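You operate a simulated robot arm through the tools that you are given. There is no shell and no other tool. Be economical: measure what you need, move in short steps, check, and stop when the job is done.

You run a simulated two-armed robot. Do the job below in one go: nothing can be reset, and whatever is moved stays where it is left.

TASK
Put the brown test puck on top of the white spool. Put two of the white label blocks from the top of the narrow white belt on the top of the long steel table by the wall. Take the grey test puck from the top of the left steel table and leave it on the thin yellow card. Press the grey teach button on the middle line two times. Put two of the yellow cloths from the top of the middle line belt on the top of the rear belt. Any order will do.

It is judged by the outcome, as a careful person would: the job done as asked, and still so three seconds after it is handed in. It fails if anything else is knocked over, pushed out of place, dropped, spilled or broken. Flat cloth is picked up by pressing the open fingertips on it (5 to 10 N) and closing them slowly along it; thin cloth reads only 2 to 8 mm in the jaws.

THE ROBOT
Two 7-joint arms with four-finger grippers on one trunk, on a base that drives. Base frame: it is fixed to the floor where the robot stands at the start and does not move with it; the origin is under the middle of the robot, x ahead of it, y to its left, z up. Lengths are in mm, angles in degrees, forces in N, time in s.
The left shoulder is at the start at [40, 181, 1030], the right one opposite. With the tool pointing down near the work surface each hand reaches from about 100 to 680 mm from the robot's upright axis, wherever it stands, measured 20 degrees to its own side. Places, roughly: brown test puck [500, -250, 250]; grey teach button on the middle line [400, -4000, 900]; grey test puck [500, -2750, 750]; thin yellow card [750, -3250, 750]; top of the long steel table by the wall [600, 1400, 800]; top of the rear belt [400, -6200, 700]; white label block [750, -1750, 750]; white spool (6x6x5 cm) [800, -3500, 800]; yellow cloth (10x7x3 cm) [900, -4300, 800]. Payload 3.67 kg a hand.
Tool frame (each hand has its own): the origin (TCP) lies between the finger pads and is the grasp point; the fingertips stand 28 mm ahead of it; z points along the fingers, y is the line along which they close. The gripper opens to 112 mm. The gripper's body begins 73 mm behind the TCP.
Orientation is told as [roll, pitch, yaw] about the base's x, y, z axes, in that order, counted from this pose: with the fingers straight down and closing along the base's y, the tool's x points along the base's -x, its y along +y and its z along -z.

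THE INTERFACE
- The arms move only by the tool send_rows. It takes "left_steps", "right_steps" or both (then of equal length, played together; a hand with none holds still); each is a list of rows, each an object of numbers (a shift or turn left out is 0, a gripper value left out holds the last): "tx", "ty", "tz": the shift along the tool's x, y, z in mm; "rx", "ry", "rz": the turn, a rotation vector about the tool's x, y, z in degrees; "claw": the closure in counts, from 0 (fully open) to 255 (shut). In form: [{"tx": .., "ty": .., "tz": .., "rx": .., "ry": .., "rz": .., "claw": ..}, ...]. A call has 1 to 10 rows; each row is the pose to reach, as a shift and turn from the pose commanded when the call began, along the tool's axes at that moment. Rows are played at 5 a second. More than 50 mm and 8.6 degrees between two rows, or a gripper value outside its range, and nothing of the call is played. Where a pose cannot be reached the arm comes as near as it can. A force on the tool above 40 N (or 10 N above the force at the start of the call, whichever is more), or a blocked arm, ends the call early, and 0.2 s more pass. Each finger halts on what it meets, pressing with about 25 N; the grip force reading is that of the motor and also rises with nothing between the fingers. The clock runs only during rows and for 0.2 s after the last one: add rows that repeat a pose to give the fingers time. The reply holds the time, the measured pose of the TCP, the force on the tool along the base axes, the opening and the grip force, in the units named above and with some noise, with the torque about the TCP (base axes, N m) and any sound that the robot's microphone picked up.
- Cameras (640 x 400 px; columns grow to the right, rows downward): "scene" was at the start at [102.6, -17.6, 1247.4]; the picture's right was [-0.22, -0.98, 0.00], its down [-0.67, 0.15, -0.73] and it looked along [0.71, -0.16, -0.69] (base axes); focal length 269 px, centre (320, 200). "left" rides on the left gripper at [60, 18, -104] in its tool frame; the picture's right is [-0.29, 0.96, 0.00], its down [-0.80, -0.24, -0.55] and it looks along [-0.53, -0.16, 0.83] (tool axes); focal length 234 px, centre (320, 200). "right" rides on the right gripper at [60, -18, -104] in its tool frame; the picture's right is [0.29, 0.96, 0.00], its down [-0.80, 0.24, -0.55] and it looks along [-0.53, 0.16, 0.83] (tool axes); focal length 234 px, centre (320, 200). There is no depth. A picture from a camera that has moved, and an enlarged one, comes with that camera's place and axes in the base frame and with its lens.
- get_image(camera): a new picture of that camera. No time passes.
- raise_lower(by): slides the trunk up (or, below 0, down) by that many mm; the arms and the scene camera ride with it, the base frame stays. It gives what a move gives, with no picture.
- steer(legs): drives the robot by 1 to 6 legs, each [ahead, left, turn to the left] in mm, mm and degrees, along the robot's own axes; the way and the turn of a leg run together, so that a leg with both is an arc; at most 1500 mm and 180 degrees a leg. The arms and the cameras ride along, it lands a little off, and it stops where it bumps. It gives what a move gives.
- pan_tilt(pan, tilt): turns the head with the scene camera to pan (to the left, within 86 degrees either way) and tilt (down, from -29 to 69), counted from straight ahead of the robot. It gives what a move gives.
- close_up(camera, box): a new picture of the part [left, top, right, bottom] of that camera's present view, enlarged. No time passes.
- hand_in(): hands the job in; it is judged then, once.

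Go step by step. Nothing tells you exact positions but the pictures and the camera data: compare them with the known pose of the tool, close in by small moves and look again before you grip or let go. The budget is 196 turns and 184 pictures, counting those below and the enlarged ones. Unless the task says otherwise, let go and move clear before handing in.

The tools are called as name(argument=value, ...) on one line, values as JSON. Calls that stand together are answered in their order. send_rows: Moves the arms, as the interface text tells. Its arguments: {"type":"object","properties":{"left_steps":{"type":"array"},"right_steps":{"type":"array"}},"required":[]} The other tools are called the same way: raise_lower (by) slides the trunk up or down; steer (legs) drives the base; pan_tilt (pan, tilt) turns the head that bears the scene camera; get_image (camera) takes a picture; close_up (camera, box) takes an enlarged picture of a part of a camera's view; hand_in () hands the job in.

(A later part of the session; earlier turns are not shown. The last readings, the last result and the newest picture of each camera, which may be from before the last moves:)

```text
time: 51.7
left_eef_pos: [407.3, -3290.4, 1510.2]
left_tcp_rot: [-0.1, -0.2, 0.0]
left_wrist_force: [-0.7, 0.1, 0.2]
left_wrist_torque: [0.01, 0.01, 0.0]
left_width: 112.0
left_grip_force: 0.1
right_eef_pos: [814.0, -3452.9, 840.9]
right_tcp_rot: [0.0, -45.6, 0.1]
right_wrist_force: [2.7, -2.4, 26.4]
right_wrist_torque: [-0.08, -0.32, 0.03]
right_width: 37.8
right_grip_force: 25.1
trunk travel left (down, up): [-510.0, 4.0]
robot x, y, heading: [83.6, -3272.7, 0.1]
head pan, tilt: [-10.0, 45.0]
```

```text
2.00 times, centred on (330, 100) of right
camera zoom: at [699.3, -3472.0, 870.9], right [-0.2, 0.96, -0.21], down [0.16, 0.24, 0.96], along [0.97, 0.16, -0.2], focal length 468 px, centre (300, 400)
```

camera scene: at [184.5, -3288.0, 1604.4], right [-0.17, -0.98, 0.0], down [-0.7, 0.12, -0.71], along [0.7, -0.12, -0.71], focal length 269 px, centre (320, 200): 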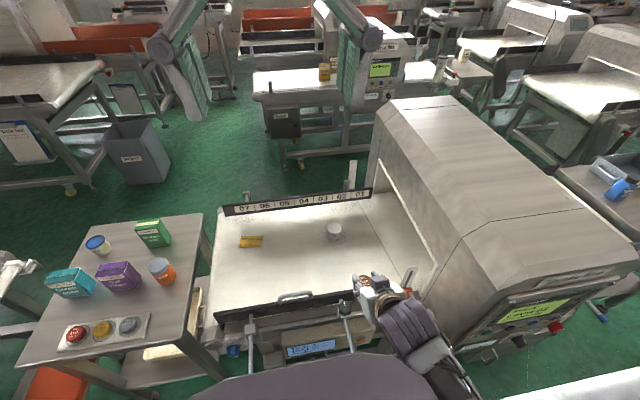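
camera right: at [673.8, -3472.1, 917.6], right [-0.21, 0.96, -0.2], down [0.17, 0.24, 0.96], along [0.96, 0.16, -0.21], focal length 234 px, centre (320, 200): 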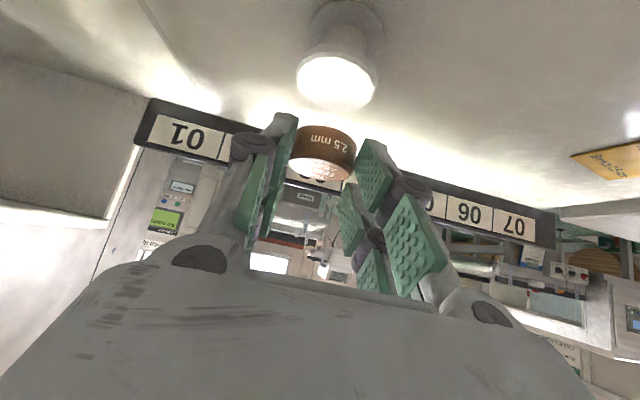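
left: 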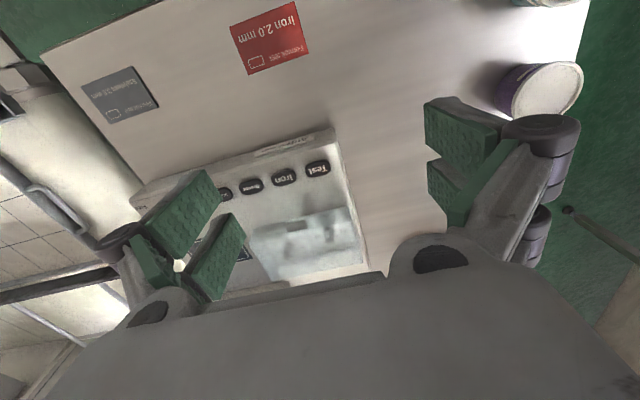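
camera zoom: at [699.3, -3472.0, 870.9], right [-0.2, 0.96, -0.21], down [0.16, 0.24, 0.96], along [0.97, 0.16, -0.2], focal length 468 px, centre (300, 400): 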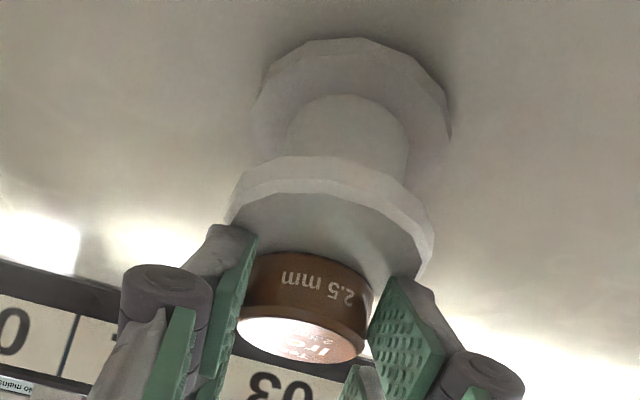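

The puck has made contact with the spool top at z≈814, which means it overshoots the centre by about 14 mm. I'll lift slightly, move back and set it down again.

send_rows(right_steps=[{"tx": -6, "tz": -6}, {"tx": -9.2, "tz": -9.2}, {"tx": -4, "tz": -14}, {"tx": 0.7, "tz": -19.1}, {"tx": 0.7, "tz": -19.1}])

close_up(camera="right", box=[250, 0, 410, 200])

```text
time: 52.9
left_eef_pos: [409.8, -3291.0, 1509.4]
left_tcp_rot: [0.0, 0.0, 0.0]
left_wrist_force: [0.4, -0.2, 0.0]
left_wrist_torque: [-0.02, 0.0, -0.01]
left_width: 111.9
left_grip_force: 0.0
right_eef_pos: [799.1, -3454.7, 845.5]
right_tcp_rot: [0.1, -44.9, 0.1]
right_wrist_force: [0.8, 0.5, -0.5]
right_wrist_torque: [0.04, -0.01, 0.0]
right_width: 37.6
right_grip_force: 24.9
trunk travel left (down, up): [-510.0, 4.0]
robot x, y, heading: [86.3, -3278.3, -0.0]
head pan, tilt: [-10.0, 45.0]
```

```text
2.00 times, centred on (330, 100) of right
camera zoom: at [684.4, -3472.4, 878.5], right [-0.21, 0.96, -0.2], down [0.17, 0.24, 0.96], along [0.96, 0.16, -0.21], focal length 468 px, centre (300, 400)
```

zoom: 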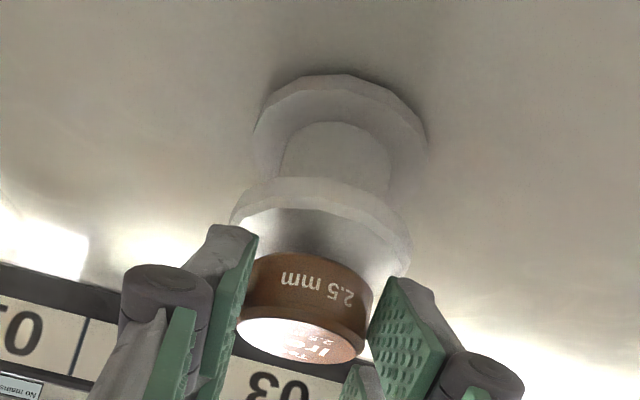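

Now I'll lower the last few millimetres, let go gently once there is contact, and hold.

send_rows(right_steps=[{"tx": 1, "tz": 1}, {"tx": 2, "tz": 2}, {"tx": 3, "tz": 3}, {"tx": 3, "tz": 3}])

close_up(camera="right", box=[250, 0, 410, 200])

```text
time: 53.9
left_eef_pos: [410.3, -3291.6, 1509.0]
left_tcp_rot: [-0.1, 0.0, 0.0]
left_wrist_force: [-0.5, -0.2, -0.3]
left_wrist_torque: [0.0, 0.01, 0.0]
left_width: 112.3
left_grip_force: 0.0
right_eef_pos: [799.1, -3453.6, 843.5]
right_tcp_rot: [0.0, -45.0, 0.1]
right_wrist_force: [0.5, 0.2, 0.1]
right_wrist_torque: [0.01, 0.0, 0.02]
right_width: 37.6
right_grip_force: 25.4
trunk travel left (down, up): [-510.0, 4.0]
robot x, y, heading: [87.0, -3271.6, 0.0]
head pan, tilt: [-10.0, 45.0]
```

```text
2.00 times, centred on (330, 100) of right
camera zoom: at [684.6, -3472.3, 874.6], right [-0.21, 0.96, -0.2], down [0.17, 0.24, 0.96], along [0.96, 0.16, -0.21], focal length 468 px, centre (300, 400)
```

zoom: 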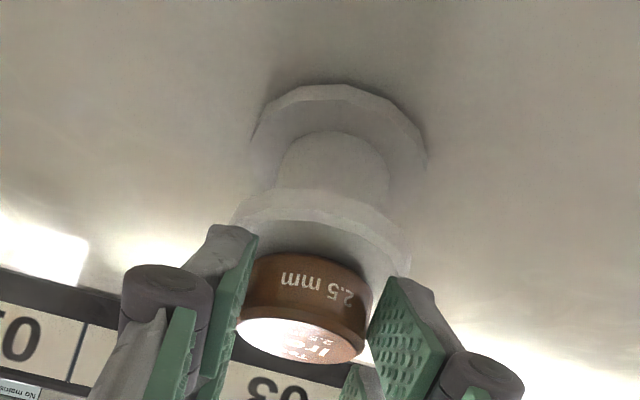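

No contact yet, so I'll continue down in small steps.

send_rows(right_steps=[{"tx": 1, "tz": 1}, {"tx": 2, "tz": 2}, {"tx": 2, "tz": 2}])

```text
time: 54.7
left_eef_pos: [410.3, -3290.9, 1509.3]
left_tcp_rot: [-0.1, 0.0, 0.0]
left_wrist_force: [0.2, 0.2, -0.2]
left_wrist_torque: [0.01, -0.01, 0.03]
left_width: 112.0
left_grip_force: 0.1
right_eef_pos: [799.2, -3452.9, 840.8]
right_tcp_rot: [0.0, -45.0, 0.1]
right_wrist_force: [0.1, 0.9, 1.2]
right_wrist_torque: [0.08, -0.02, 0.03]
right_width: 9.7
right_grip_force: 3.4
trunk travel left (down, up): [-510.0, 4.0]
robot x, y, heading: [85.0, -3277.3, -0.0]
head pan, tilt: [-10.0, 45.0]
```

The fingers suddenly read 9.7 mm, so the puck has slipped out of the jaws. I need to look right away.

get_image(camera="right")

close_up(camera="scene", box=[250, 180, 430, 300])

```text
147 pictures are left
camera right: at [684.4, -3471.8, 872.2], right [-0.21, 0.96, -0.2], down [0.17, 0.24, 0.96], along [0.96, 0.16, -0.21], focal length 234 px, centre (320, 200)
```

right: 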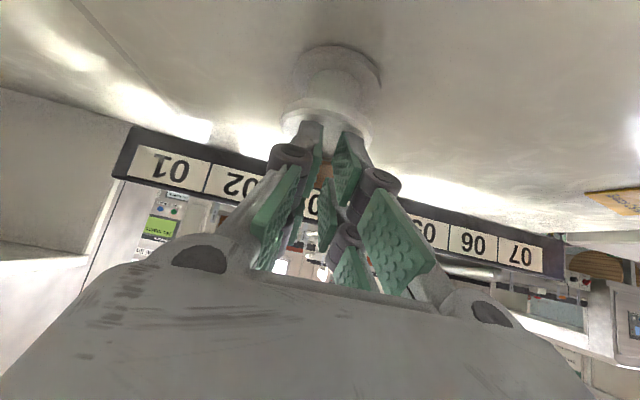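

```text
3.33 times, centred on (340, 240) of scene
camera zoom: at [186.0, -3287.9, 1604.3], right [-0.17, -0.98, 0.0], down [-0.7, 0.12, -0.71], along [0.7, -0.12, -0.71], focal length 897 px, centre (253, 67)
```

zoom: 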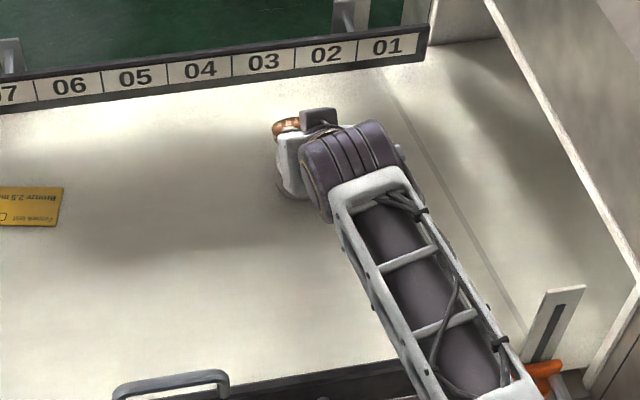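

The puck popped forward. I'll retreat along the finger axis and see where it lies.

send_rows(right_steps=[{"tz": -10}, {"tz": -30}, {"tz": -60}, {"tz": -90}, {"tz": -120}, {"tz": -120}])

get_image(camera="right")

close_up(camera="scene", box=[250, 180, 430, 300])

```text
time: 56.1
left_eef_pos: [410.5, -3290.8, 1509.3]
left_tcp_rot: [0.0, 0.0, 0.0]
left_wrist_force: [-0.1, 0.0, 0.2]
left_wrist_torque: [0.02, 0.01, 0.04]
left_width: 112.3
left_grip_force: 0.1
right_eef_pos: [714.3, -3454.0, 924.7]
right_tcp_rot: [0.0, -45.0, 0.1]
right_wrist_force: [0.3, 0.2, -0.3]
right_wrist_torque: [-0.02, 0.03, -0.03]
right_width: 10.9
right_grip_force: 0.2
trunk travel left (down, up): [-510.0, 4.0]
robot x, y, heading: [84.8, -3278.0, -0.1]
head pan, tilt: [-10.0, 45.0]
```

```text
145 pictures are left
camera right: at [599.9, -3472.3, 956.5], right [-0.21, 0.96, -0.2], down [0.17, 0.24, 0.96], along [0.96, 0.16, -0.21], focal length 234 px, centre (320, 200)
```

right: 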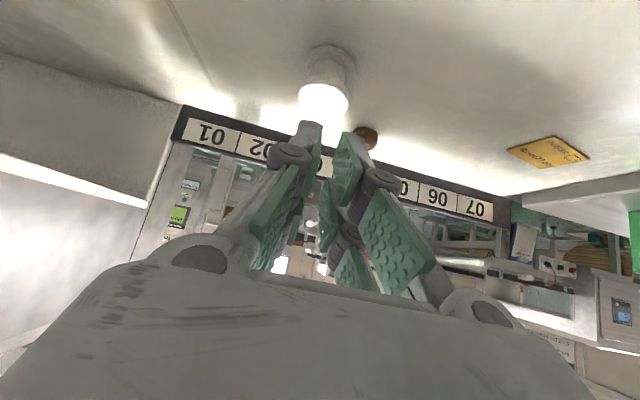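

```text
3.33 times, centred on (340, 240) of scene
camera zoom: at [186.8, -3288.0, 1604.2], right [-0.17, -0.98, 0.0], down [-0.7, 0.12, -0.71], along [0.7, -0.12, -0.71], focal length 897 px, centre (253, 67)
```

zoom: 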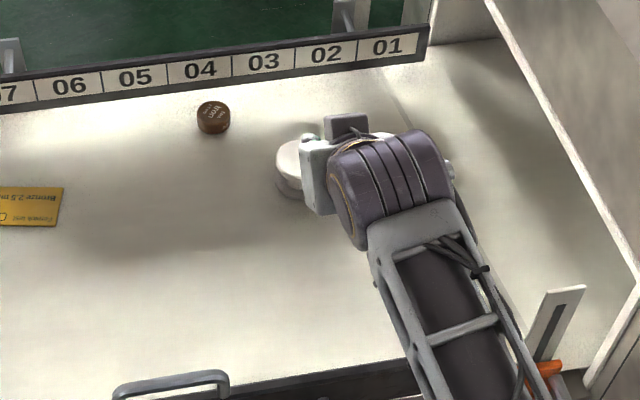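

The puck is standing upright on the belt at about [918, -3368], so it can be recovered. I'll back the hand up, drive a little closer and regrip with steeper fingers and a better-centred hold.

send_rows(right_steps=[{"tz": -20, "tx": -20, "ty": 20, "claw": 60}, {"tz": -40, "tx": -40, "ty": 50, "ry": 5, "claw": 60}, {"tz": -40, "tx": -40, "ty": 80, "ry": 10}, {"tz": -40, "tx": -40, "ty": 84, "ry": 15}, {"tz": -40, "tx": -40, "ty": 84, "ry": 15}])

steer(legs=[[85, 0, 0]])

get_image(camera="right")

get_image(camera="scene")

```text
time: 57.3
left_eef_pos: [410.2, -3292.0, 1510.1]
left_tcp_rot: [-0.1, 0.0, 0.0]
left_wrist_force: [-0.7, 0.0, -0.1]
left_wrist_torque: [-0.05, 0.02, 0.02]
left_width: 112.1
left_grip_force: 0.0
right_eef_pos: [708.1, -3384.8, 968.4]
right_tcp_rot: [-1.9, -29.1, 0.7]
right_wrist_force: [-0.1, -0.7, -0.2]
right_wrist_torque: [0.0, 0.01, 0.03]
right_width: 85.6
right_grip_force: 0.0
trunk travel left (down, up): [-510.0, 4.0]
robot x, y, heading: [85.1, -3274.2, 0.1]
head pan, tilt: [-10.0, 45.0]
```

```text
time: 58.5
left_eef_pos: [494.9, -3291.8, 1507.0]
left_tcp_rot: [0.0, 0.3, 0.1]
left_wrist_force: [0.6, 0.6, 0.0]
left_wrist_torque: [0.02, 0.06, 0.01]
left_width: 111.9
left_grip_force: 0.0
right_eef_pos: [791.1, -3387.6, 967.1]
right_tcp_rot: [-2.0, -29.0, 0.7]
right_wrist_force: [1.7, 0.4, -0.2]
right_wrist_torque: [0.03, 0.01, -0.04]
right_width: 85.8
right_grip_force: 0.0
trunk travel left (down, up): [-510.0, 4.0]
robot x, y, heading: [162.0, -3273.6, -0.2]
head pan, tilt: [-10.0, 45.0]
stopped in leg 1: the robot was blocked; the commanded pose is now the measured one
```

```text
143 pictures are left
camera right: at [690.1, -3403.3, 1030.2], right [-0.25, 0.95, -0.17], down [0.43, 0.26, 0.86], along [0.87, 0.14, -0.47], focal length 234 px, centre (320, 200)
```

right: 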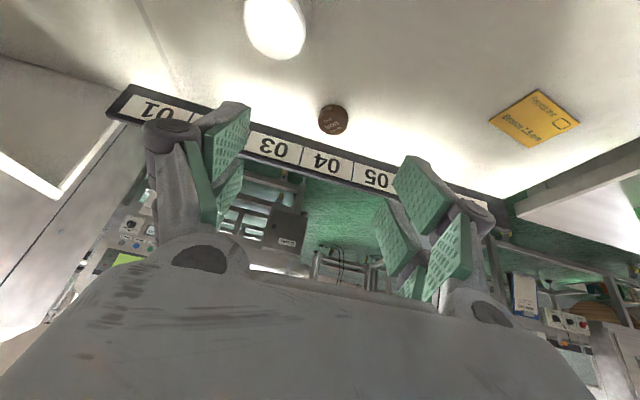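

```text
142 pictures are left
camera scene: at [270.7, -3288.9, 1603.9], right [-0.17, -0.98, 0.0], down [-0.7, 0.12, -0.7], along [0.69, -0.12, -0.71], focal length 269 px, centre (320, 200)
```

scene: 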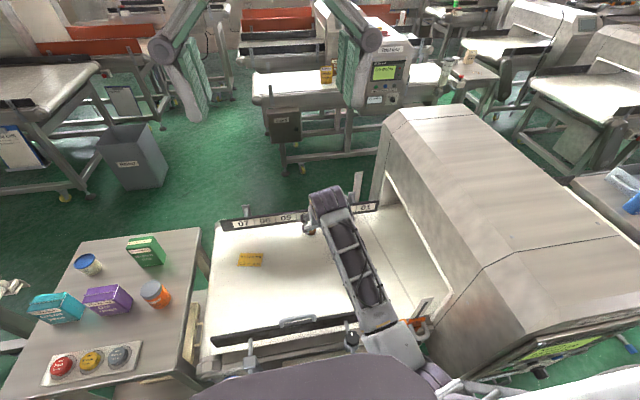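

The drive was blocked at x=162. I'll back off slightly and check what was touched.

steer(legs=[[-25, 0, 0]])

pan_tilt(pan=-25, tilt=60)

get_image(camera="scene")

```text
time: 59.3
left_eef_pos: [475.5, -3291.0, 1507.1]
left_tcp_rot: [-0.1, 0.5, 0.2]
left_wrist_force: [-0.4, 0.0, 0.2]
left_wrist_torque: [0.0, 0.11, -0.02]
left_width: 112.0
left_grip_force: 0.0
right_eef_pos: [770.0, -3386.9, 965.6]
right_tcp_rot: [-2.2, -28.9, 0.7]
right_wrist_force: [0.7, -0.7, 0.4]
right_wrist_torque: [0.04, 0.08, 0.0]
right_width: 85.7
right_grip_force: 0.1
trunk travel left (down, up): [-510.0, 4.0]
robot x, y, heading: [141.5, -3275.9, -0.1]
head pan, tilt: [-10.0, 45.0]
```

```text
time: 60.1
left_eef_pos: [465.6, -3290.3, 1510.2]
left_tcp_rot: [0.0, 0.1, 0.2]
left_wrist_force: [-0.2, 0.3, 0.1]
left_wrist_torque: [0.01, -0.05, 0.0]
left_width: 112.2
left_grip_force: 0.0
right_eef_pos: [764.7, -3386.7, 970.7]
right_tcp_rot: [-2.1, -29.3, 0.6]
right_wrist_force: [0.0, 0.5, 0.7]
right_wrist_torque: [0.02, -0.01, -0.03]
right_width: 85.6
right_grip_force: 0.0
trunk travel left (down, up): [-510.0, 4.0]
robot x, y, heading: [139.9, -3273.3, -0.2]
head pan, tilt: [-25.0, 60.0]
```

```text
141 pictures are left
camera scene: at [220.6, -3301.9, 1584.9], right [-0.42, -0.91, 0.0], down [-0.78, 0.37, -0.5], along [0.45, -0.21, -0.87], focal length 269 px, centre (320, 200)
```

scene: 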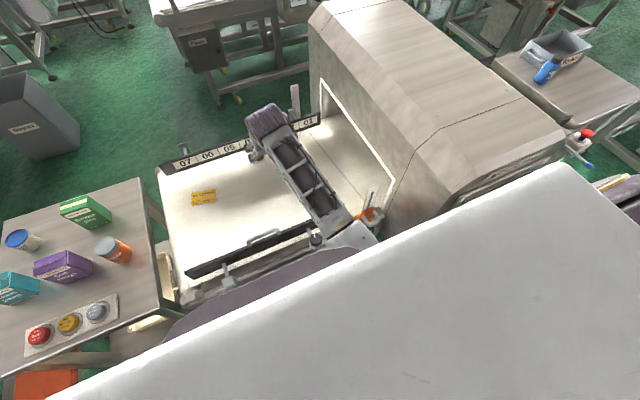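

Nothing looks displaced; the base must have met the line's frame. I'll shift 80 mm to the left so the right arm stays clear of the orange clamp, then look at the puck again.

steer(legs=[[-20, 80, 0.2], [15, 0, 0]])

close_up(camera="right", box=[220, 0, 460, 180])

```text
time: 61.5
left_eef_pos: [453.3, -3210.3, 1509.8]
left_tcp_rot: [0.0, -0.2, 0.4]
left_wrist_force: [-1.5, 0.3, -0.7]
left_wrist_torque: [0.03, -0.11, 0.0]
left_width: 112.0
left_grip_force: 0.1
right_eef_pos: [754.5, -3305.3, 972.2]
right_tcp_rot: [-2.1, -29.5, 0.8]
right_wrist_force: [-0.9, -0.5, 0.4]
right_wrist_torque: [0.01, -0.04, 0.04]
right_width: 85.7
right_grip_force: 0.1
trunk travel left (down, up): [-510.0, 4.0]
robot x, y, heading: [132.5, -3196.2, 0.0]
head pan, tilt: [-25.0, 60.0]
```

```text
2.22 times, centred on (340, 90) of right
camera zoom: at [653.1, -3320.8, 1034.6], right [-0.25, 0.95, -0.17], down [0.42, 0.27, 0.87], along [0.87, 0.14, -0.47], focal length 520 px, centre (276, 444)
```

zoom: 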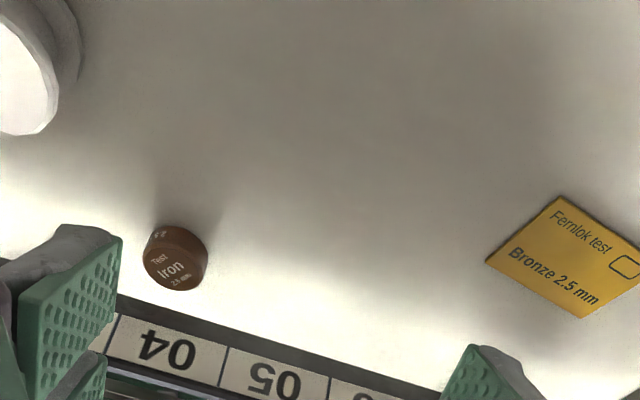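

The puck is confirmed at about [917, -3369] on the belt at z≈764. I'm moving the open hand to hover above it and squaring the orientation.

send_rows(right_steps=[{"tx": -16, "ty": -16, "tz": 35, "rx": -0.5, "ry": -0.1, "rz": 0.2}, {"tx": -32, "ty": -31, "tz": 70, "rx": -1, "ry": -0.3, "rz": 0.4}, {"tx": -48, "ty": -47, "tz": 105, "rx": -1.7, "ry": -0.5, "rz": 0.7}, {"tx": -64, "ty": -62, "tz": 140, "rx": -1.7, "ry": -0.5, "rz": 0.7}, {"tx": -64, "ty": -62, "tz": 140, "rx": -1.7, "ry": -0.5, "rz": 0.7}])

get_image(camera="right")

get_image(camera="scene")

```text
time: 62.7
left_eef_pos: [458.8, -3209.8, 1509.8]
left_tcp_rot: [-0.1, 0.1, 0.4]
left_wrist_force: [-0.7, 0.1, -0.2]
left_wrist_torque: [0.01, -0.02, -0.04]
left_width: 112.0
left_grip_force: 0.1
right_eef_pos: [881.5, -3370.5, 882.9]
right_tcp_rot: [0.1, -29.9, 0.0]
right_wrist_force: [0.0, 0.0, -0.3]
right_wrist_torque: [0.01, 0.01, 0.03]
right_width: 85.6
right_grip_force: 0.1
trunk travel left (down, up): [-510.0, 4.0]
robot x, y, heading: [133.2, -3193.5, 0.2]
head pan, tilt: [-25.0, 60.0]
```

```text
139 pictures are left
camera right: at [779.5, -3388.8, 943.3], right [-0.25, 0.96, -0.14], down [0.42, 0.24, 0.88], along [0.87, 0.16, -0.46], focal length 234 px, centre (320, 200)
```

right: 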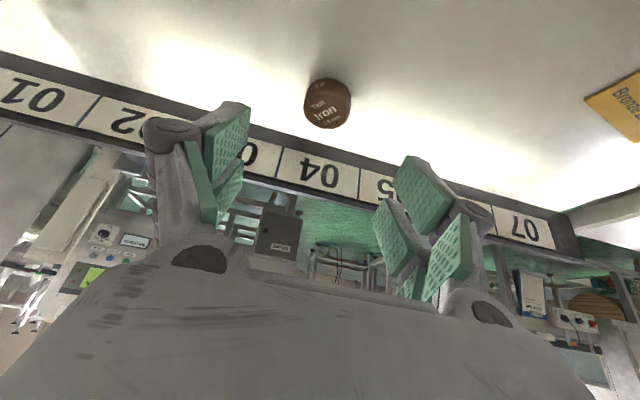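

```text
138 pictures are left
camera scene: at [214.2, -3220.9, 1584.9], right [-0.42, -0.91, 0.0], down [-0.79, 0.36, -0.5], along [0.45, -0.21, -0.87], focal length 269 px, centre (320, 200)
```

scene: 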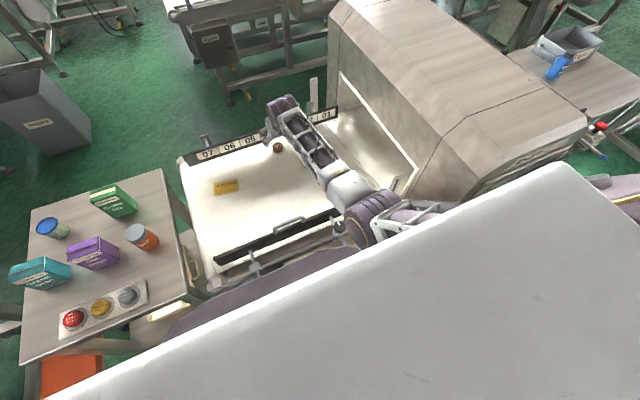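

Three views agree on the puck at [916.5, -3370]. I'm lowering over it.

send_rows(right_steps=[{"tx": 5, "tz": 30}, {"tx": 12, "tz": 58}, {"tx": 18, "tz": 76}, {"tx": 20.5, "tz": 85}, {"tx": 20.5, "tz": 85}])

get_image(camera="right")

```text
time: 63.9
left_eef_pos: [459.7, -3209.6, 1508.8]
left_tcp_rot: [-0.1, 0.1, 0.2]
left_wrist_force: [0.6, 0.8, 0.1]
left_wrist_torque: [0.01, -0.01, 0.03]
left_width: 111.8
left_grip_force: 0.0
right_eef_pos: [908.1, -3369.7, 796.9]
right_tcp_rot: [0.0, -29.8, -0.1]
right_wrist_force: [1.2, -0.2, 0.7]
right_wrist_torque: [0.02, 0.0, 0.02]
right_width: 85.5
right_grip_force: 0.2
trunk travel left (down, up): [-510.0, 4.0]
robot x, y, heading: [133.7, -3193.0, 0.0]
head pan, tilt: [-25.0, 60.0]
```

```text
137 pictures are left
camera right: at [804.8, -3388.3, 858.3], right [-0.25, 0.96, -0.14], down [0.42, 0.24, 0.88], along [0.87, 0.16, -0.46], focal length 234 px, centre (320, 200)
```

right: 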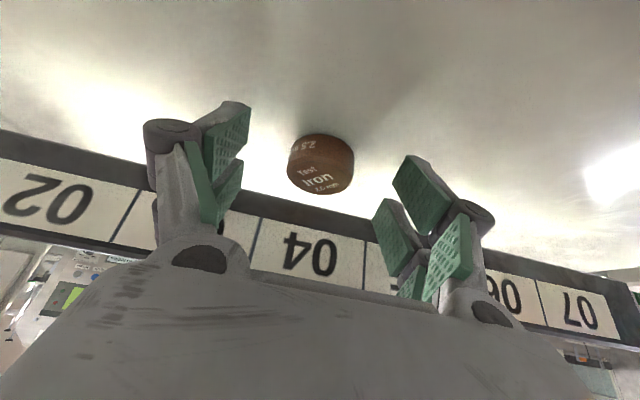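

I'll go about 3 mm lower and then close.

send_rows(right_steps=[{"tx": 1.7, "tz": 1}, {"tx": 3.3, "tz": 2}, {"tx": 3.3, "tz": 2, "claw": 90}, {"tx": 3.3, "tz": 2, "claw": 120}, {"tx": 3.3, "tz": 2, "claw": 150}, {"tx": 3.3, "tz": 2, "claw": 180}, {"tx": 3.3, "tz": 2, "claw": 220}, {"tx": 3.3, "tz": 2, "claw": 220}])

get_image(camera="right")

```text
time: 65.7
left_eef_pos: [458.1, -3210.2, 1509.8]
left_tcp_rot: [-0.1, -0.1, 0.3]
left_wrist_force: [-0.8, -0.2, 0.8]
left_wrist_torque: [0.0, 0.0, 0.01]
left_width: 112.1
left_grip_force: 0.0
right_eef_pos: [907.2, -3369.8, 796.5]
right_tcp_rot: [0.0, -30.0, -0.1]
right_wrist_force: [2.7, -1.7, 15.6]
right_wrist_torque: [-0.16, 0.05, 0.01]
right_width: 40.3
right_grip_force: 25.1
trunk travel left (down, up): [-510.0, 4.0]
robot x, y, heading: [130.9, -3192.6, 0.2]
head pan, tilt: [-25.0, 60.0]
```

```text
136 pictures are left
camera right: at [803.4, -3388.3, 856.7], right [-0.25, 0.96, -0.14], down [0.41, 0.24, 0.88], along [0.88, 0.16, -0.46], focal length 234 px, centre (320, 200)
```

right: 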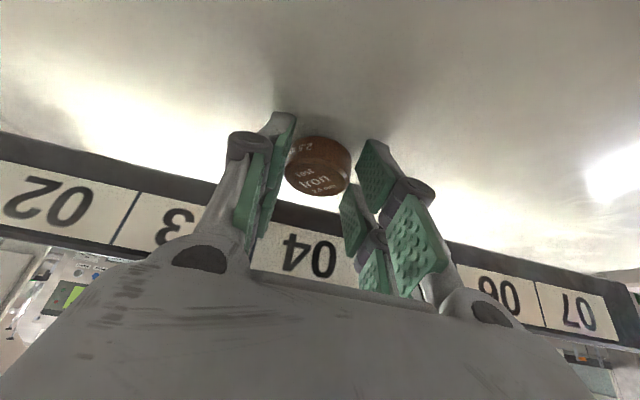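

The puck is gripped at 40.3 mm, its full diameter. I'll lift it, bring it over the spool and check.

send_rows(right_steps=[{"tx": -10, "tz": -17.3}, {"tx": -25, "tz": -43.3}, {"tx": -40, "tz": -69.3}, {"tx": -20, "tz": -80, "ty": -15}, {"tx": 0, "tz": -92.4, "ty": -35}, {"tx": 20, "tz": -104, "ty": -55}, {"tx": 40, "tz": -115.5, "ty": -75}, {"tx": 53.5, "tz": -123.3, "ty": -84}, {"tx": 53.5, "tz": -123.3, "ty": -84}])

close_up(camera="right", box=[250, 0, 410, 200])

```text
time: 67.7
left_eef_pos: [461.4, -3209.4, 1508.0]
left_tcp_rot: [-0.1, 0.2, 0.3]
left_wrist_force: [0.6, 0.1, 0.4]
left_wrist_torque: [-0.04, 0.01, 0.02]
left_width: 112.0
left_grip_force: 0.0
right_eef_pos: [797.5, -3454.2, 874.6]
right_tcp_rot: [0.0, -29.7, 0.2]
right_wrist_force: [-0.2, -0.2, -0.3]
right_wrist_torque: [-0.01, 0.01, 0.01]
right_width: 40.3
right_grip_force: 24.5
trunk travel left (down, up): [-510.0, 4.0]
robot x, y, heading: [132.4, -3192.7, 0.3]
head pan, tilt: [-25.0, 60.0]
```

```text
2.00 times, centred on (330, 100) of right
camera zoom: at [695.4, -3472.3, 935.4], right [-0.25, 0.96, -0.14], down [0.42, 0.24, 0.88], along [0.87, 0.16, -0.46], focal length 468 px, centre (300, 400)
```

zoom: 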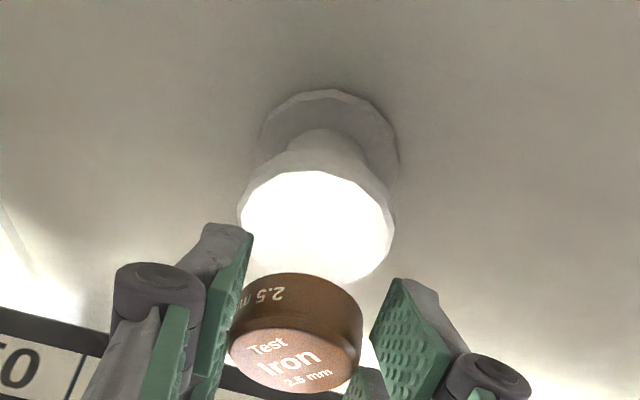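

Puck and spool are aligned, with the spool at [806, -3456]. I'm lowering in stages.

send_rows(right_steps=[{"tx": 5, "tz": 8.7, "ty": -1}, {"tx": 10, "tz": 17.3, "ty": -1}, {"tx": 12.5, "tz": 21.7, "ty": -1}, {"tx": 12.5, "tz": 21.7, "ty": -1}])

close_up(camera="right", box=[250, 0, 410, 200])

```text
time: 68.7
left_eef_pos: [460.8, -3210.3, 1508.2]
left_tcp_rot: [0.1, 0.1, 0.3]
left_wrist_force: [0.2, -0.7, 0.3]
left_wrist_torque: [0.04, 0.04, -0.01]
left_width: 112.1
left_grip_force: 0.1
right_eef_pos: [798.0, -3456.0, 848.3]
right_tcp_rot: [0.1, -29.8, 0.0]
right_wrist_force: [1.4, 1.0, -0.4]
right_wrist_torque: [0.02, -0.02, -0.02]
right_width: 40.2
right_grip_force: 24.8
trunk travel left (down, up): [-510.0, 4.0]
robot x, y, heading: [132.1, -3188.3, 0.0]
head pan, tilt: [-25.0, 60.0]
```

```text
2.00 times, centred on (330, 100) of right
camera zoom: at [695.7, -3473.1, 909.9], right [-0.25, 0.96, -0.14], down [0.42, 0.24, 0.88], along [0.87, 0.16, -0.46], focal length 468 px, centre (300, 400)
```

zoom: 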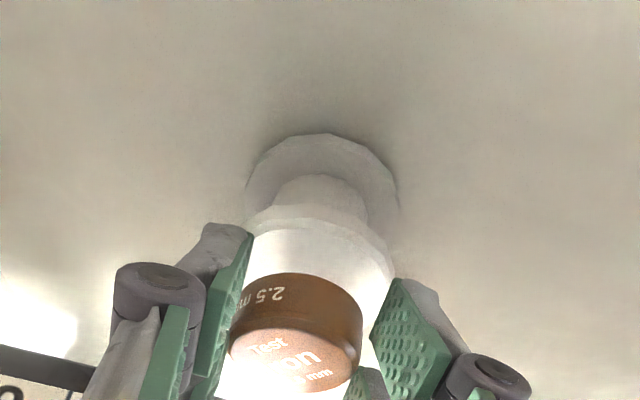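

send_rows(right_steps=[{"tx": 0.75, "tz": 1.3, "ty": 4}, {"tx": 1.5, "tz": 2.6, "ty": 4}, {"tx": 1.5, "tz": 2.6, "ty": 4}])

```text
time: 69.5
left_eef_pos: [460.0, -3209.2, 1509.0]
left_tcp_rot: [0.0, 0.2, 0.4]
left_wrist_force: [0.0, -0.3, -0.3]
left_wrist_torque: [0.03, -0.01, 0.01]
left_width: 112.3
left_grip_force: 0.1
right_eef_pos: [798.7, -3450.6, 846.3]
right_tcp_rot: [-0.1, -29.6, 0.0]
right_wrist_force: [-0.2, 0.6, 0.4]
right_wrist_torque: [0.0, -0.04, -0.02]
right_width: 40.1
right_grip_force: 24.7
trunk travel left (down, up): [-510.0, 4.0]
robot x, y, heading: [131.6, -3194.1, 0.4]
head pan, tilt: [-25.0, 60.0]
```

send_rows(right_steps=[{"tx": 0.75, "tz": 1.3}, {"tx": 1.25, "tz": 2.2}, {"tx": 1.25, "tz": 2.2}])

close_up(camera="right", box=[250, 0, 410, 200])

```text
time: 70.3
left_eef_pos: [460.5, -3209.3, 1508.0]
left_tcp_rot: [0.0, 0.2, 0.3]
left_wrist_force: [0.0, 0.7, 0.4]
left_wrist_torque: [0.03, 0.02, 0.0]
left_width: 111.7
left_grip_force: 0.1
right_eef_pos: [798.8, -3450.7, 843.3]
right_tcp_rot: [0.0, -29.9, 0.1]
right_wrist_force: [0.3, 0.1, -1.0]
right_wrist_torque: [-0.03, -0.01, 0.0]
right_width: 40.1
right_grip_force: 24.5
trunk travel left (down, up): [-510.0, 4.0]
robot x, y, heading: [129.7, -3196.0, 0.2]
head pan, tilt: [-25.0, 60.0]
```

```text
2.00 times, centred on (330, 100) of right
camera zoom: at [696.0, -3469.1, 904.2], right [-0.25, 0.96, -0.14], down [0.42, 0.24, 0.88], along [0.87, 0.16, -0.46], focal length 468 px, centre (300, 400)
```

zoom: 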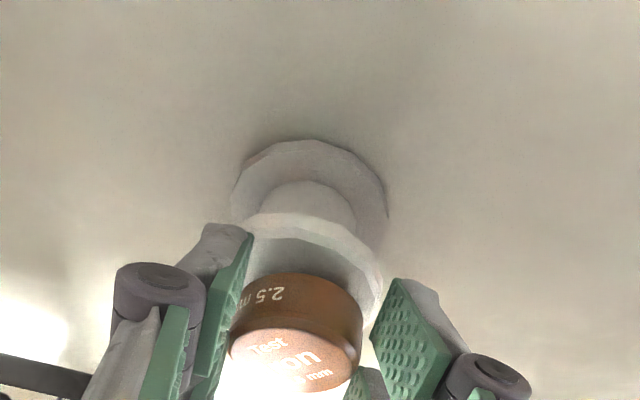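

Nearly there. I'll continue in 1.5 mm steps until I feel contact.

send_rows(right_steps=[{"tx": 0.75, "tz": 1.3}, {"tx": 0.75, "tz": 1.3}])

```text
time: 70.9
left_eef_pos: [460.3, -3209.0, 1509.0]
left_tcp_rot: [-0.1, 0.0, 0.4]
left_wrist_force: [-0.3, 0.4, -0.5]
left_wrist_torque: [-0.02, -0.02, 0.01]
left_width: 111.8
left_grip_force: 0.1
right_eef_pos: [798.6, -3450.4, 842.2]
right_tcp_rot: [0.0, -29.8, -0.1]
right_wrist_force: [0.9, -0.2, -0.7]
right_wrist_torque: [-0.03, -0.01, -0.02]
right_width: 40.2
right_grip_force: 25.2
trunk travel left (down, up): [-510.0, 4.0]
robot x, y, heading: [134.8, -3194.0, 0.3]
head pan, tilt: [-25.0, 60.0]
```

send_rows(right_steps=[{"tx": 0.75, "tz": 1.3}, {"tx": 1, "tz": 1.7}, {"tx": 1, "tz": 1.7}])

close_up(camera="right", box=[250, 0, 410, 200])

```text
time: 71.7
left_eef_pos: [459.3, -3211.0, 1508.7]
left_tcp_rot: [0.1, 0.1, 0.3]
left_wrist_force: [-0.2, -0.2, -0.1]
left_wrist_torque: [0.02, -0.02, 0.03]
left_width: 112.0
left_grip_force: 0.2
right_eef_pos: [798.3, -3450.9, 841.3]
right_tcp_rot: [0.0, -29.7, 0.1]
right_wrist_force: [1.0, -1.2, 3.6]
right_wrist_torque: [0.02, -0.11, -0.03]
right_width: 40.1
right_grip_force: 25.1
trunk travel left (down, up): [-510.0, 4.0]
robot x, y, heading: [134.3, -3197.8, 0.1]
head pan, tilt: [-25.0, 60.0]
```

```text
2.00 times, centred on (330, 100) of right
camera zoom: at [696.0, -3469.4, 901.2], right [-0.25, 0.96, -0.14], down [0.42, 0.24, 0.88], along [0.87, 0.16, -0.46], focal length 468 px, centre (300, 400)
```

zoom: 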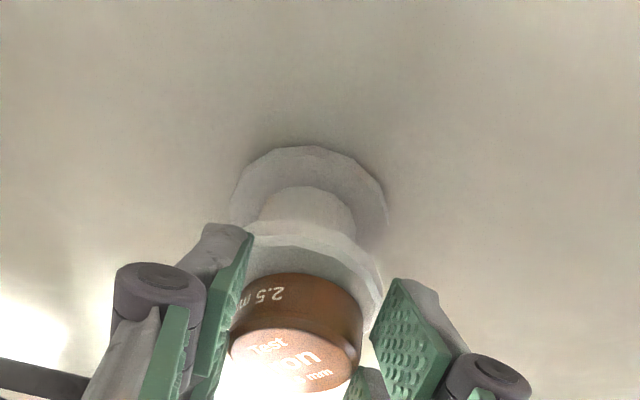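

There is light contact (3.6 N) and the puck is well within the spool's top. I'm opening slowly.

send_rows(right_steps=[{"claw": 165}, {"claw": 155}, {"claw": 140}, {"claw": 110}, {"claw": 60}, {"claw": 60}])

close_up(camera="right", box=[250, 0, 410, 200])

```text
time: 73.1
left_eef_pos: [460.8, -3209.6, 1509.2]
left_tcp_rot: [-0.1, 0.1, 0.3]
left_wrist_force: [-0.4, 0.9, -0.2]
left_wrist_torque: [-0.02, 0.02, 0.01]
left_width: 112.0
left_grip_force: 0.0
right_eef_pos: [797.7, -3450.0, 839.9]
right_tcp_rot: [-0.1, -29.7, 0.0]
right_wrist_force: [-0.6, 0.4, -1.4]
right_wrist_torque: [0.02, -0.02, 0.04]
right_width: 85.5
right_grip_force: 0.0
trunk travel left (down, up): [-510.0, 4.0]
robot x, y, heading: [131.0, -3194.0, 0.1]
head pan, tilt: [-25.0, 60.0]
```

```text
2.00 times, centred on (330, 100) of right
camera zoom: at [695.9, -3469.2, 900.8], right [-0.25, 0.96, -0.14], down [0.42, 0.24, 0.88], along [0.87, 0.16, -0.46], focal length 468 px, centre (300, 400)
```

zoom: 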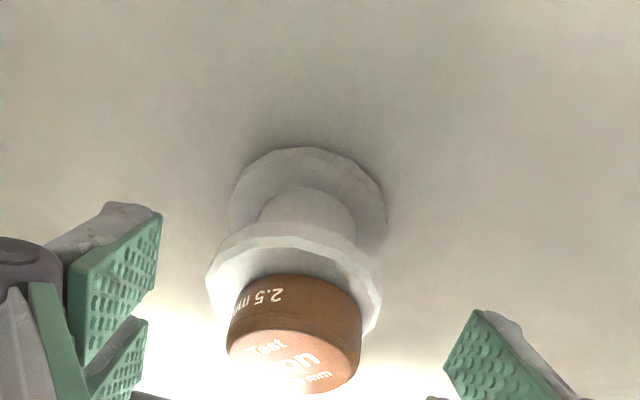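

The puck rests on the spool. I'll retreat along the finger axis, then up and back.

send_rows(right_steps=[{"tz": -25}, {"tz": -60}, {"tz": -100}, {"tz": -140}, {"tz": -180}, {"tz": -200}])

steer(legs=[[-350, 0, 0]])

pan_tilt(pan=0, tilt=45)

get_image(camera="scene")

```text
time: 74.5
left_eef_pos: [459.9, -3210.0, 1508.7]
left_tcp_rot: [0.0, 0.1, 0.3]
left_wrist_force: [0.0, 0.3, 0.5]
left_wrist_torque: [-0.04, 0.04, -0.03]
left_width: 112.2
left_grip_force: 0.0
right_eef_pos: [697.6, -3451.0, 1014.1]
right_tcp_rot: [-0.1, -29.8, -0.1]
right_wrist_force: [-0.2, 0.2, 0.5]
right_wrist_torque: [-0.02, 0.01, 0.03]
right_width: 85.9
right_grip_force: 0.0
trunk travel left (down, up): [-510.0, 4.0]
robot x, y, heading: [134.7, -3193.2, 0.1]
head pan, tilt: [-25.0, 60.0]
```

```text
time: 76.8
left_eef_pos: [108.6, -3211.4, 1508.1]
left_tcp_rot: [0.0, 0.2, 0.4]
left_wrist_force: [0.5, 0.4, 0.1]
left_wrist_torque: [0.02, 0.03, 0.02]
left_width: 112.2
left_grip_force: 0.2
right_eef_pos: [347.8, -3450.7, 1012.7]
right_tcp_rot: [0.0, -29.7, 0.0]
right_wrist_force: [0.0, 0.1, -0.7]
right_wrist_torque: [-0.04, -0.01, 0.03]
right_width: 85.4
right_grip_force: 0.1
trunk travel left (down, up): [-510.0, 4.0]
robot x, y, heading: [-219.6, -3192.7, 0.1]
head pan, tilt: [-25.0, 60.0]
```

```text
time: 77.7
left_eef_pos: [106.5, -3211.3, 1509.6]
left_tcp_rot: [0.0, 0.0, 0.3]
left_wrist_force: [-0.5, -0.4, -0.5]
left_wrist_torque: [-0.03, -0.01, -0.02]
left_width: 111.8
left_grip_force: 0.1
right_eef_pos: [346.2, -3452.2, 1014.4]
right_tcp_rot: [0.0, -29.9, 0.1]
right_wrist_force: [-0.4, -0.2, 0.0]
right_wrist_torque: [-0.01, 0.05, 0.01]
right_width: 85.8
right_grip_force: 0.0
trunk travel left (down, up): [-510.0, 4.0]
robot x, y, heading: [-215.3, -3197.6, 0.0]
head pan, tilt: [0.0, 45.0]
```

```text
130 pictures are left
camera scene: at [-116.5, -3194.2, 1604.3], right [0.0, -1.0, 0.0], down [-0.71, 0.0, -0.71], along [0.71, 0.0, -0.71], focal length 269 px, centre (320, 200)
```

scene: 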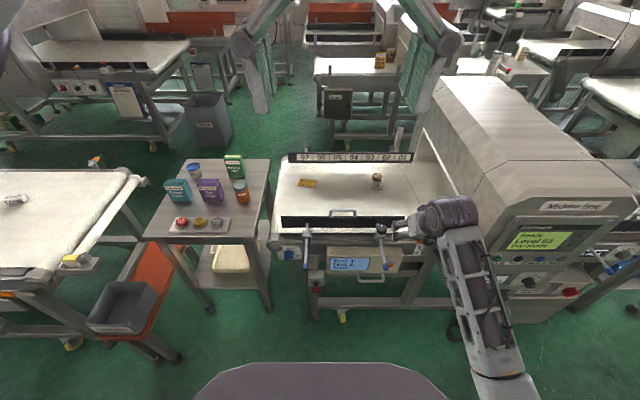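

The brown puck is sitting on the spool. Next comes the grey puck with the left hand: I'll bring the left hand down to a ready pose and pull the right hand in.

send_rows(left_steps=[{"tx": -20, "ty": 22, "tz": 35}, {"tx": -40, "ty": 44, "tz": 70}, {"tx": -60, "ty": 66, "tz": 105}, {"tx": -80, "ty": 88, "tz": 140}, {"tx": -100, "ty": 110, "tz": 175}, {"tx": -120, "ty": 132, "tz": 210}, {"tx": -140, "ty": 154, "tz": 245}, {"tx": -160, "ty": 176, "tz": 280}, {"tx": -180, "ty": 198, "tz": 315}, {"tx": -180, "ty": 198, "tz": 350}], right_steps=[{"tx": 20, "tz": -11}, {"tx": 40, "tz": -23}, {"tx": 60, "tz": -35}, {"tx": 80, "tz": -46}, {"tx": 100, "tz": -58}, {"tx": 120, "tz": -69}, {"tx": 140, "tz": -81}, {"tx": 160, "tz": -92}, {"tx": 173, "tz": -100}, {"tx": 173, "tz": -100}])

steer(legs=[[0, 215, 0], [230, 0, 0]])

pan_tilt(pan=15, tilt=55)

get_image(camera="scene")

get_image(camera="left")

```text
time: 79.9
left_eef_pos: [285.5, -3012.2, 1157.9]
left_tcp_rot: [0.0, 0.0, 0.3]
left_wrist_force: [1.4, -0.2, -0.7]
left_wrist_torque: [-0.01, 0.02, 0.05]
left_width: 112.0
left_grip_force: 0.1
right_eef_pos: [160.1, -3452.1, 1003.9]
right_tcp_rot: [0.1, -29.8, 0.0]
right_wrist_force: [-0.7, -0.8, -0.3]
right_wrist_torque: [-0.02, -0.01, 0.01]
right_width: 85.6
right_grip_force: 0.0
right hand out of reach, approached as far as the arm can: row 8, 9, 10
trunk travel left (down, up): [-510.0, 4.0]
robot x, y, heading: [-217.9, -3193.2, 0.6]
head pan, tilt: [0.0, 45.0]
```

```text
time: 83.0
left_eef_pos: [512.5, -2798.2, 1159.8]
left_tcp_rot: [-0.1, 0.0, 0.5]
left_wrist_force: [-1.2, -0.4, -0.3]
left_wrist_torque: [-0.02, -0.01, 0.0]
left_width: 111.9
left_grip_force: 0.0
right_eef_pos: [385.7, -3237.1, 1005.0]
right_tcp_rot: [0.0, -29.9, 0.2]
right_wrist_force: [0.3, 0.7, 0.3]
right_wrist_torque: [0.04, 0.01, -0.02]
right_width: 85.6
right_grip_force: 0.0
trunk travel left (down, up): [-510.0, 4.0]
robot x, y, heading: [8.8, -2986.1, 0.3]
head pan, tilt: [0.0, 45.0]
```

```text
time: 83.8
left_eef_pos: [513.0, -2798.4, 1158.0]
left_tcp_rot: [0.1, 0.2, 0.4]
left_wrist_force: [0.7, -0.2, -0.2]
left_wrist_torque: [-0.04, 0.02, -0.04]
left_width: 112.0
left_grip_force: 0.1
right_eef_pos: [389.2, -3238.8, 1004.2]
right_tcp_rot: [0.0, -29.6, 0.2]
right_wrist_force: [-0.4, -0.3, 0.0]
right_wrist_torque: [-0.02, 0.0, -0.03]
right_width: 85.5
right_grip_force: 0.2
trunk travel left (down, up): [-510.0, 4.0]
robot x, y, heading: [9.9, -2980.4, 0.3]
head pan, tilt: [15.0, 55.0]
```

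```text
129 pictures are left
camera scene: at [100.7, -2962.6, 1590.8], right [0.26, -0.96, 0.0], down [-0.79, -0.22, -0.57], along [0.55, 0.15, -0.82], focal length 269 px, centre (320, 200)
```

scene: 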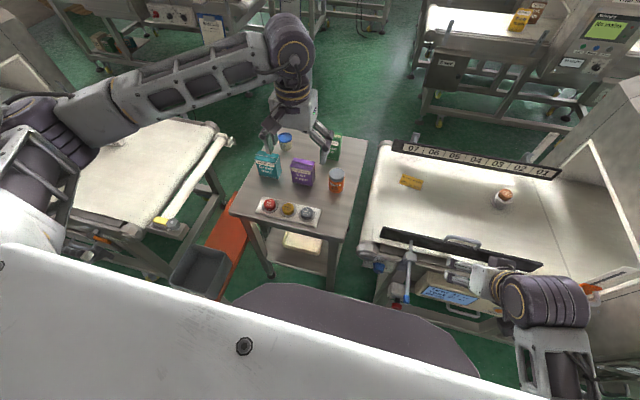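

```text
128 pictures are left
camera left: at [452.6, -2779.8, 1263.8], right [0.28, 0.96, 0.0], down [0.8, -0.23, 0.55], along [0.53, -0.16, -0.83], focal length 234 px, centre (320, 200)
```

left: 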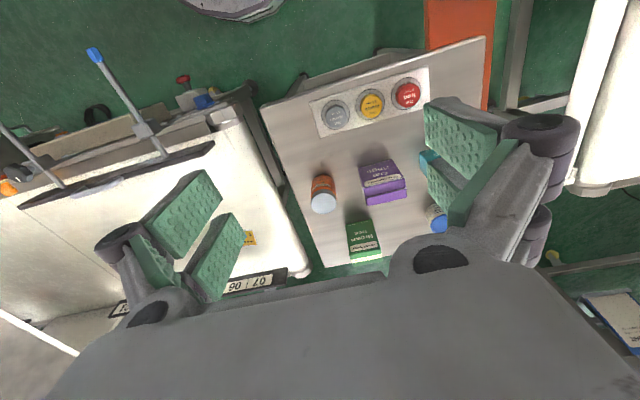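

The grey puck's top is near [567, -2785, 793] on the rack, with the yellow one close beside it. I'll zoom in to choose the gripping direction.

close_up(camera="left", box=[280, 50, 460, 170])

close_up(camera="scene", box=[240, 170, 360, 250])

```text
3.33 times, centred on (370, 110) of left
camera zoom: at [452.6, -2779.8, 1263.8], right [0.28, 0.96, 0.0], down [0.8, -0.23, 0.55], along [0.53, -0.16, -0.83], focal length 781 px, centre (153, 500)
```

zoom: 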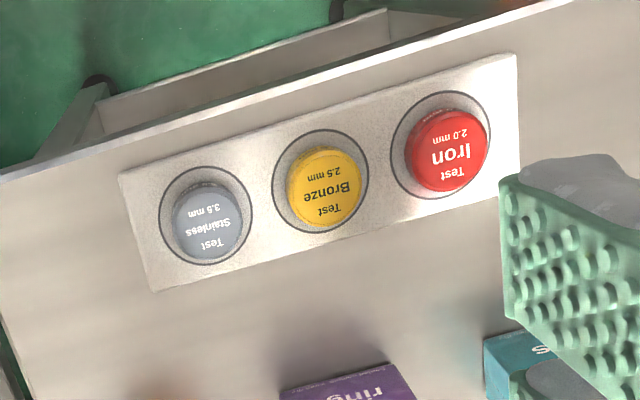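

```text
5.00 times, centred on (300, 210) of scene
camera zoom: at [100.7, -2962.6, 1590.8], right [0.26, -0.96, 0.0], down [-0.79, -0.22, -0.57], along [0.55, 0.15, -0.82], focal length 1346 px, centre (420, 150)
```

zoom: 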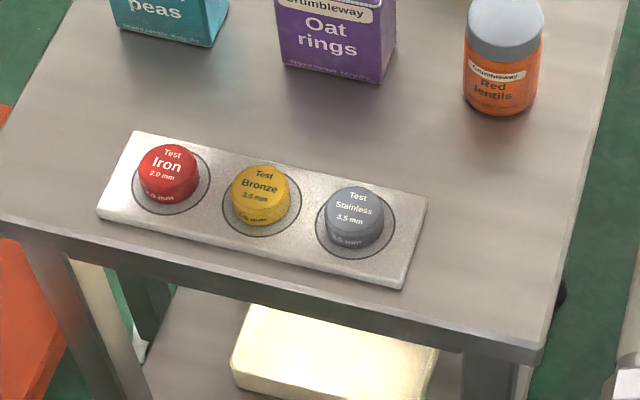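

The spacing leaves about 27 mm between pucks, so a half-open grip along y fits. I'll bring the left hand down over the grey puck with a 25° forward tilt, which I'll need later for reach.

send_rows(left_steps=[{"tx": -5, "ty": 2, "tz": 38, "ry": -4, "claw": 60}, {"tx": -9, "ty": 4, "tz": 76, "ry": -8, "claw": 109}, {"tx": -14, "ty": 6, "tz": 115, "ry": -12}, {"tx": -18, "ty": 8, "tz": 154, "ry": -16}, {"tx": -23, "ty": 10, "tz": 192, "ry": -20}, {"tx": -27, "ty": 12, "tz": 230, "ry": -23}, {"tx": -32, "ty": 13, "tz": 260, "ry": -25}, {"tx": -32, "ty": 13, "tz": 260, "ry": -25}])

get_image(camera="left")

get_image(camera="scene")

```text
time: 85.5
left_eef_pos: [543.1, -2784.7, 897.5]
left_tcp_rot: [0.0, -25.1, 0.4]
left_wrist_force: [0.2, -0.4, -0.2]
left_wrist_torque: [0.0, -0.04, 0.0]
left_width: 64.1
left_grip_force: 0.0
right_eef_pos: [386.9, -3238.9, 1004.0]
right_tcp_rot: [0.0, -29.8, 0.2]
right_wrist_force: [0.4, 0.0, 0.6]
right_wrist_torque: [0.0, 0.0, -0.03]
right_width: 85.6
right_grip_force: 0.1
trunk travel left (down, up): [-510.0, 4.0]
robot x, y, heading: [8.9, -2979.9, 0.1]
head pan, tilt: [15.0, 55.0]
```

```text
125 pictures are left
camera left: at [445.0, -2767.0, 968.4], right [0.25, 0.96, 0.12], down [0.49, -0.24, 0.84], along [0.83, -0.15, -0.53], focal length 234 px, centre (320, 200)
```

left: 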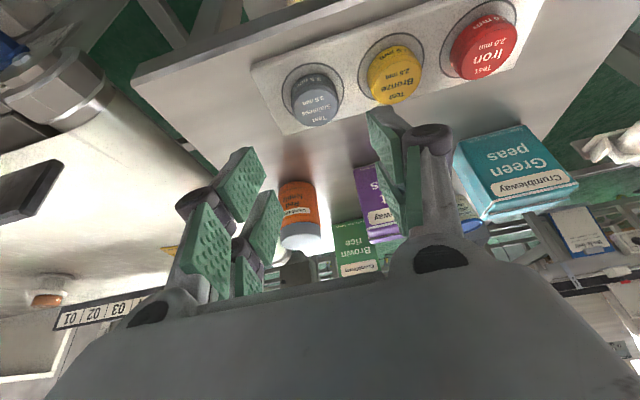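

```text
124 pictures are left
camera scene: at [99.1, -2962.6, 1590.9], right [0.26, -0.96, 0.0], down [-0.79, -0.22, -0.57], along [0.55, 0.15, -0.82], focal length 269 px, centre (320, 200)
```

scene: 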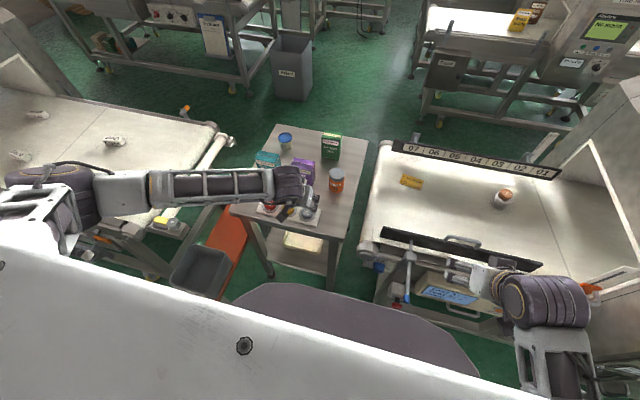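

Two hand-camera views put the grey puck's top at [575, -2784, 789]. I'll descend most of the way and check the finger clearance.

send_rows(left_steps=[{"tx": -4, "tz": 25}, {"tx": 0, "tz": 45}, {"tx": 5, "tz": 60}, {"tx": 8, "tz": 67, "ty": 0.5}, {"tx": 8, "tz": 67, "ty": 0.5}])

get_image(camera="left")

```text
time: 86.8
left_eef_pos: [563.7, -2784.6, 834.6]
left_tcp_rot: [-0.1, -24.9, 0.4]
left_wrist_force: [-0.4, 0.2, 0.4]
left_wrist_torque: [0.01, -0.01, 0.0]
left_width: 63.8
left_grip_force: 0.1
right_eef_pos: [386.6, -3238.2, 1004.7]
right_tcp_rot: [0.0, -29.7, 0.2]
right_wrist_force: [0.5, -0.3, 1.2]
right_wrist_torque: [-0.03, 0.01, 0.01]
right_width: 85.8
right_grip_force: 0.0
trunk travel left (down, up): [-510.0, 4.0]
robot x, y, heading: [6.0, -2979.9, 0.1]
head pan, tilt: [15.0, 55.0]
```

```text
123 pictures are left
camera left: at [465.2, -2766.3, 904.7], right [0.25, 0.96, 0.12], down [0.49, -0.24, 0.84], along [0.83, -0.15, -0.53], focal length 234 px, centre (320, 200)
```

left: 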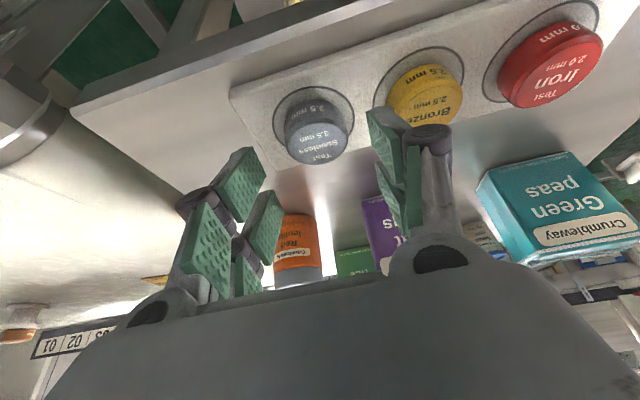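

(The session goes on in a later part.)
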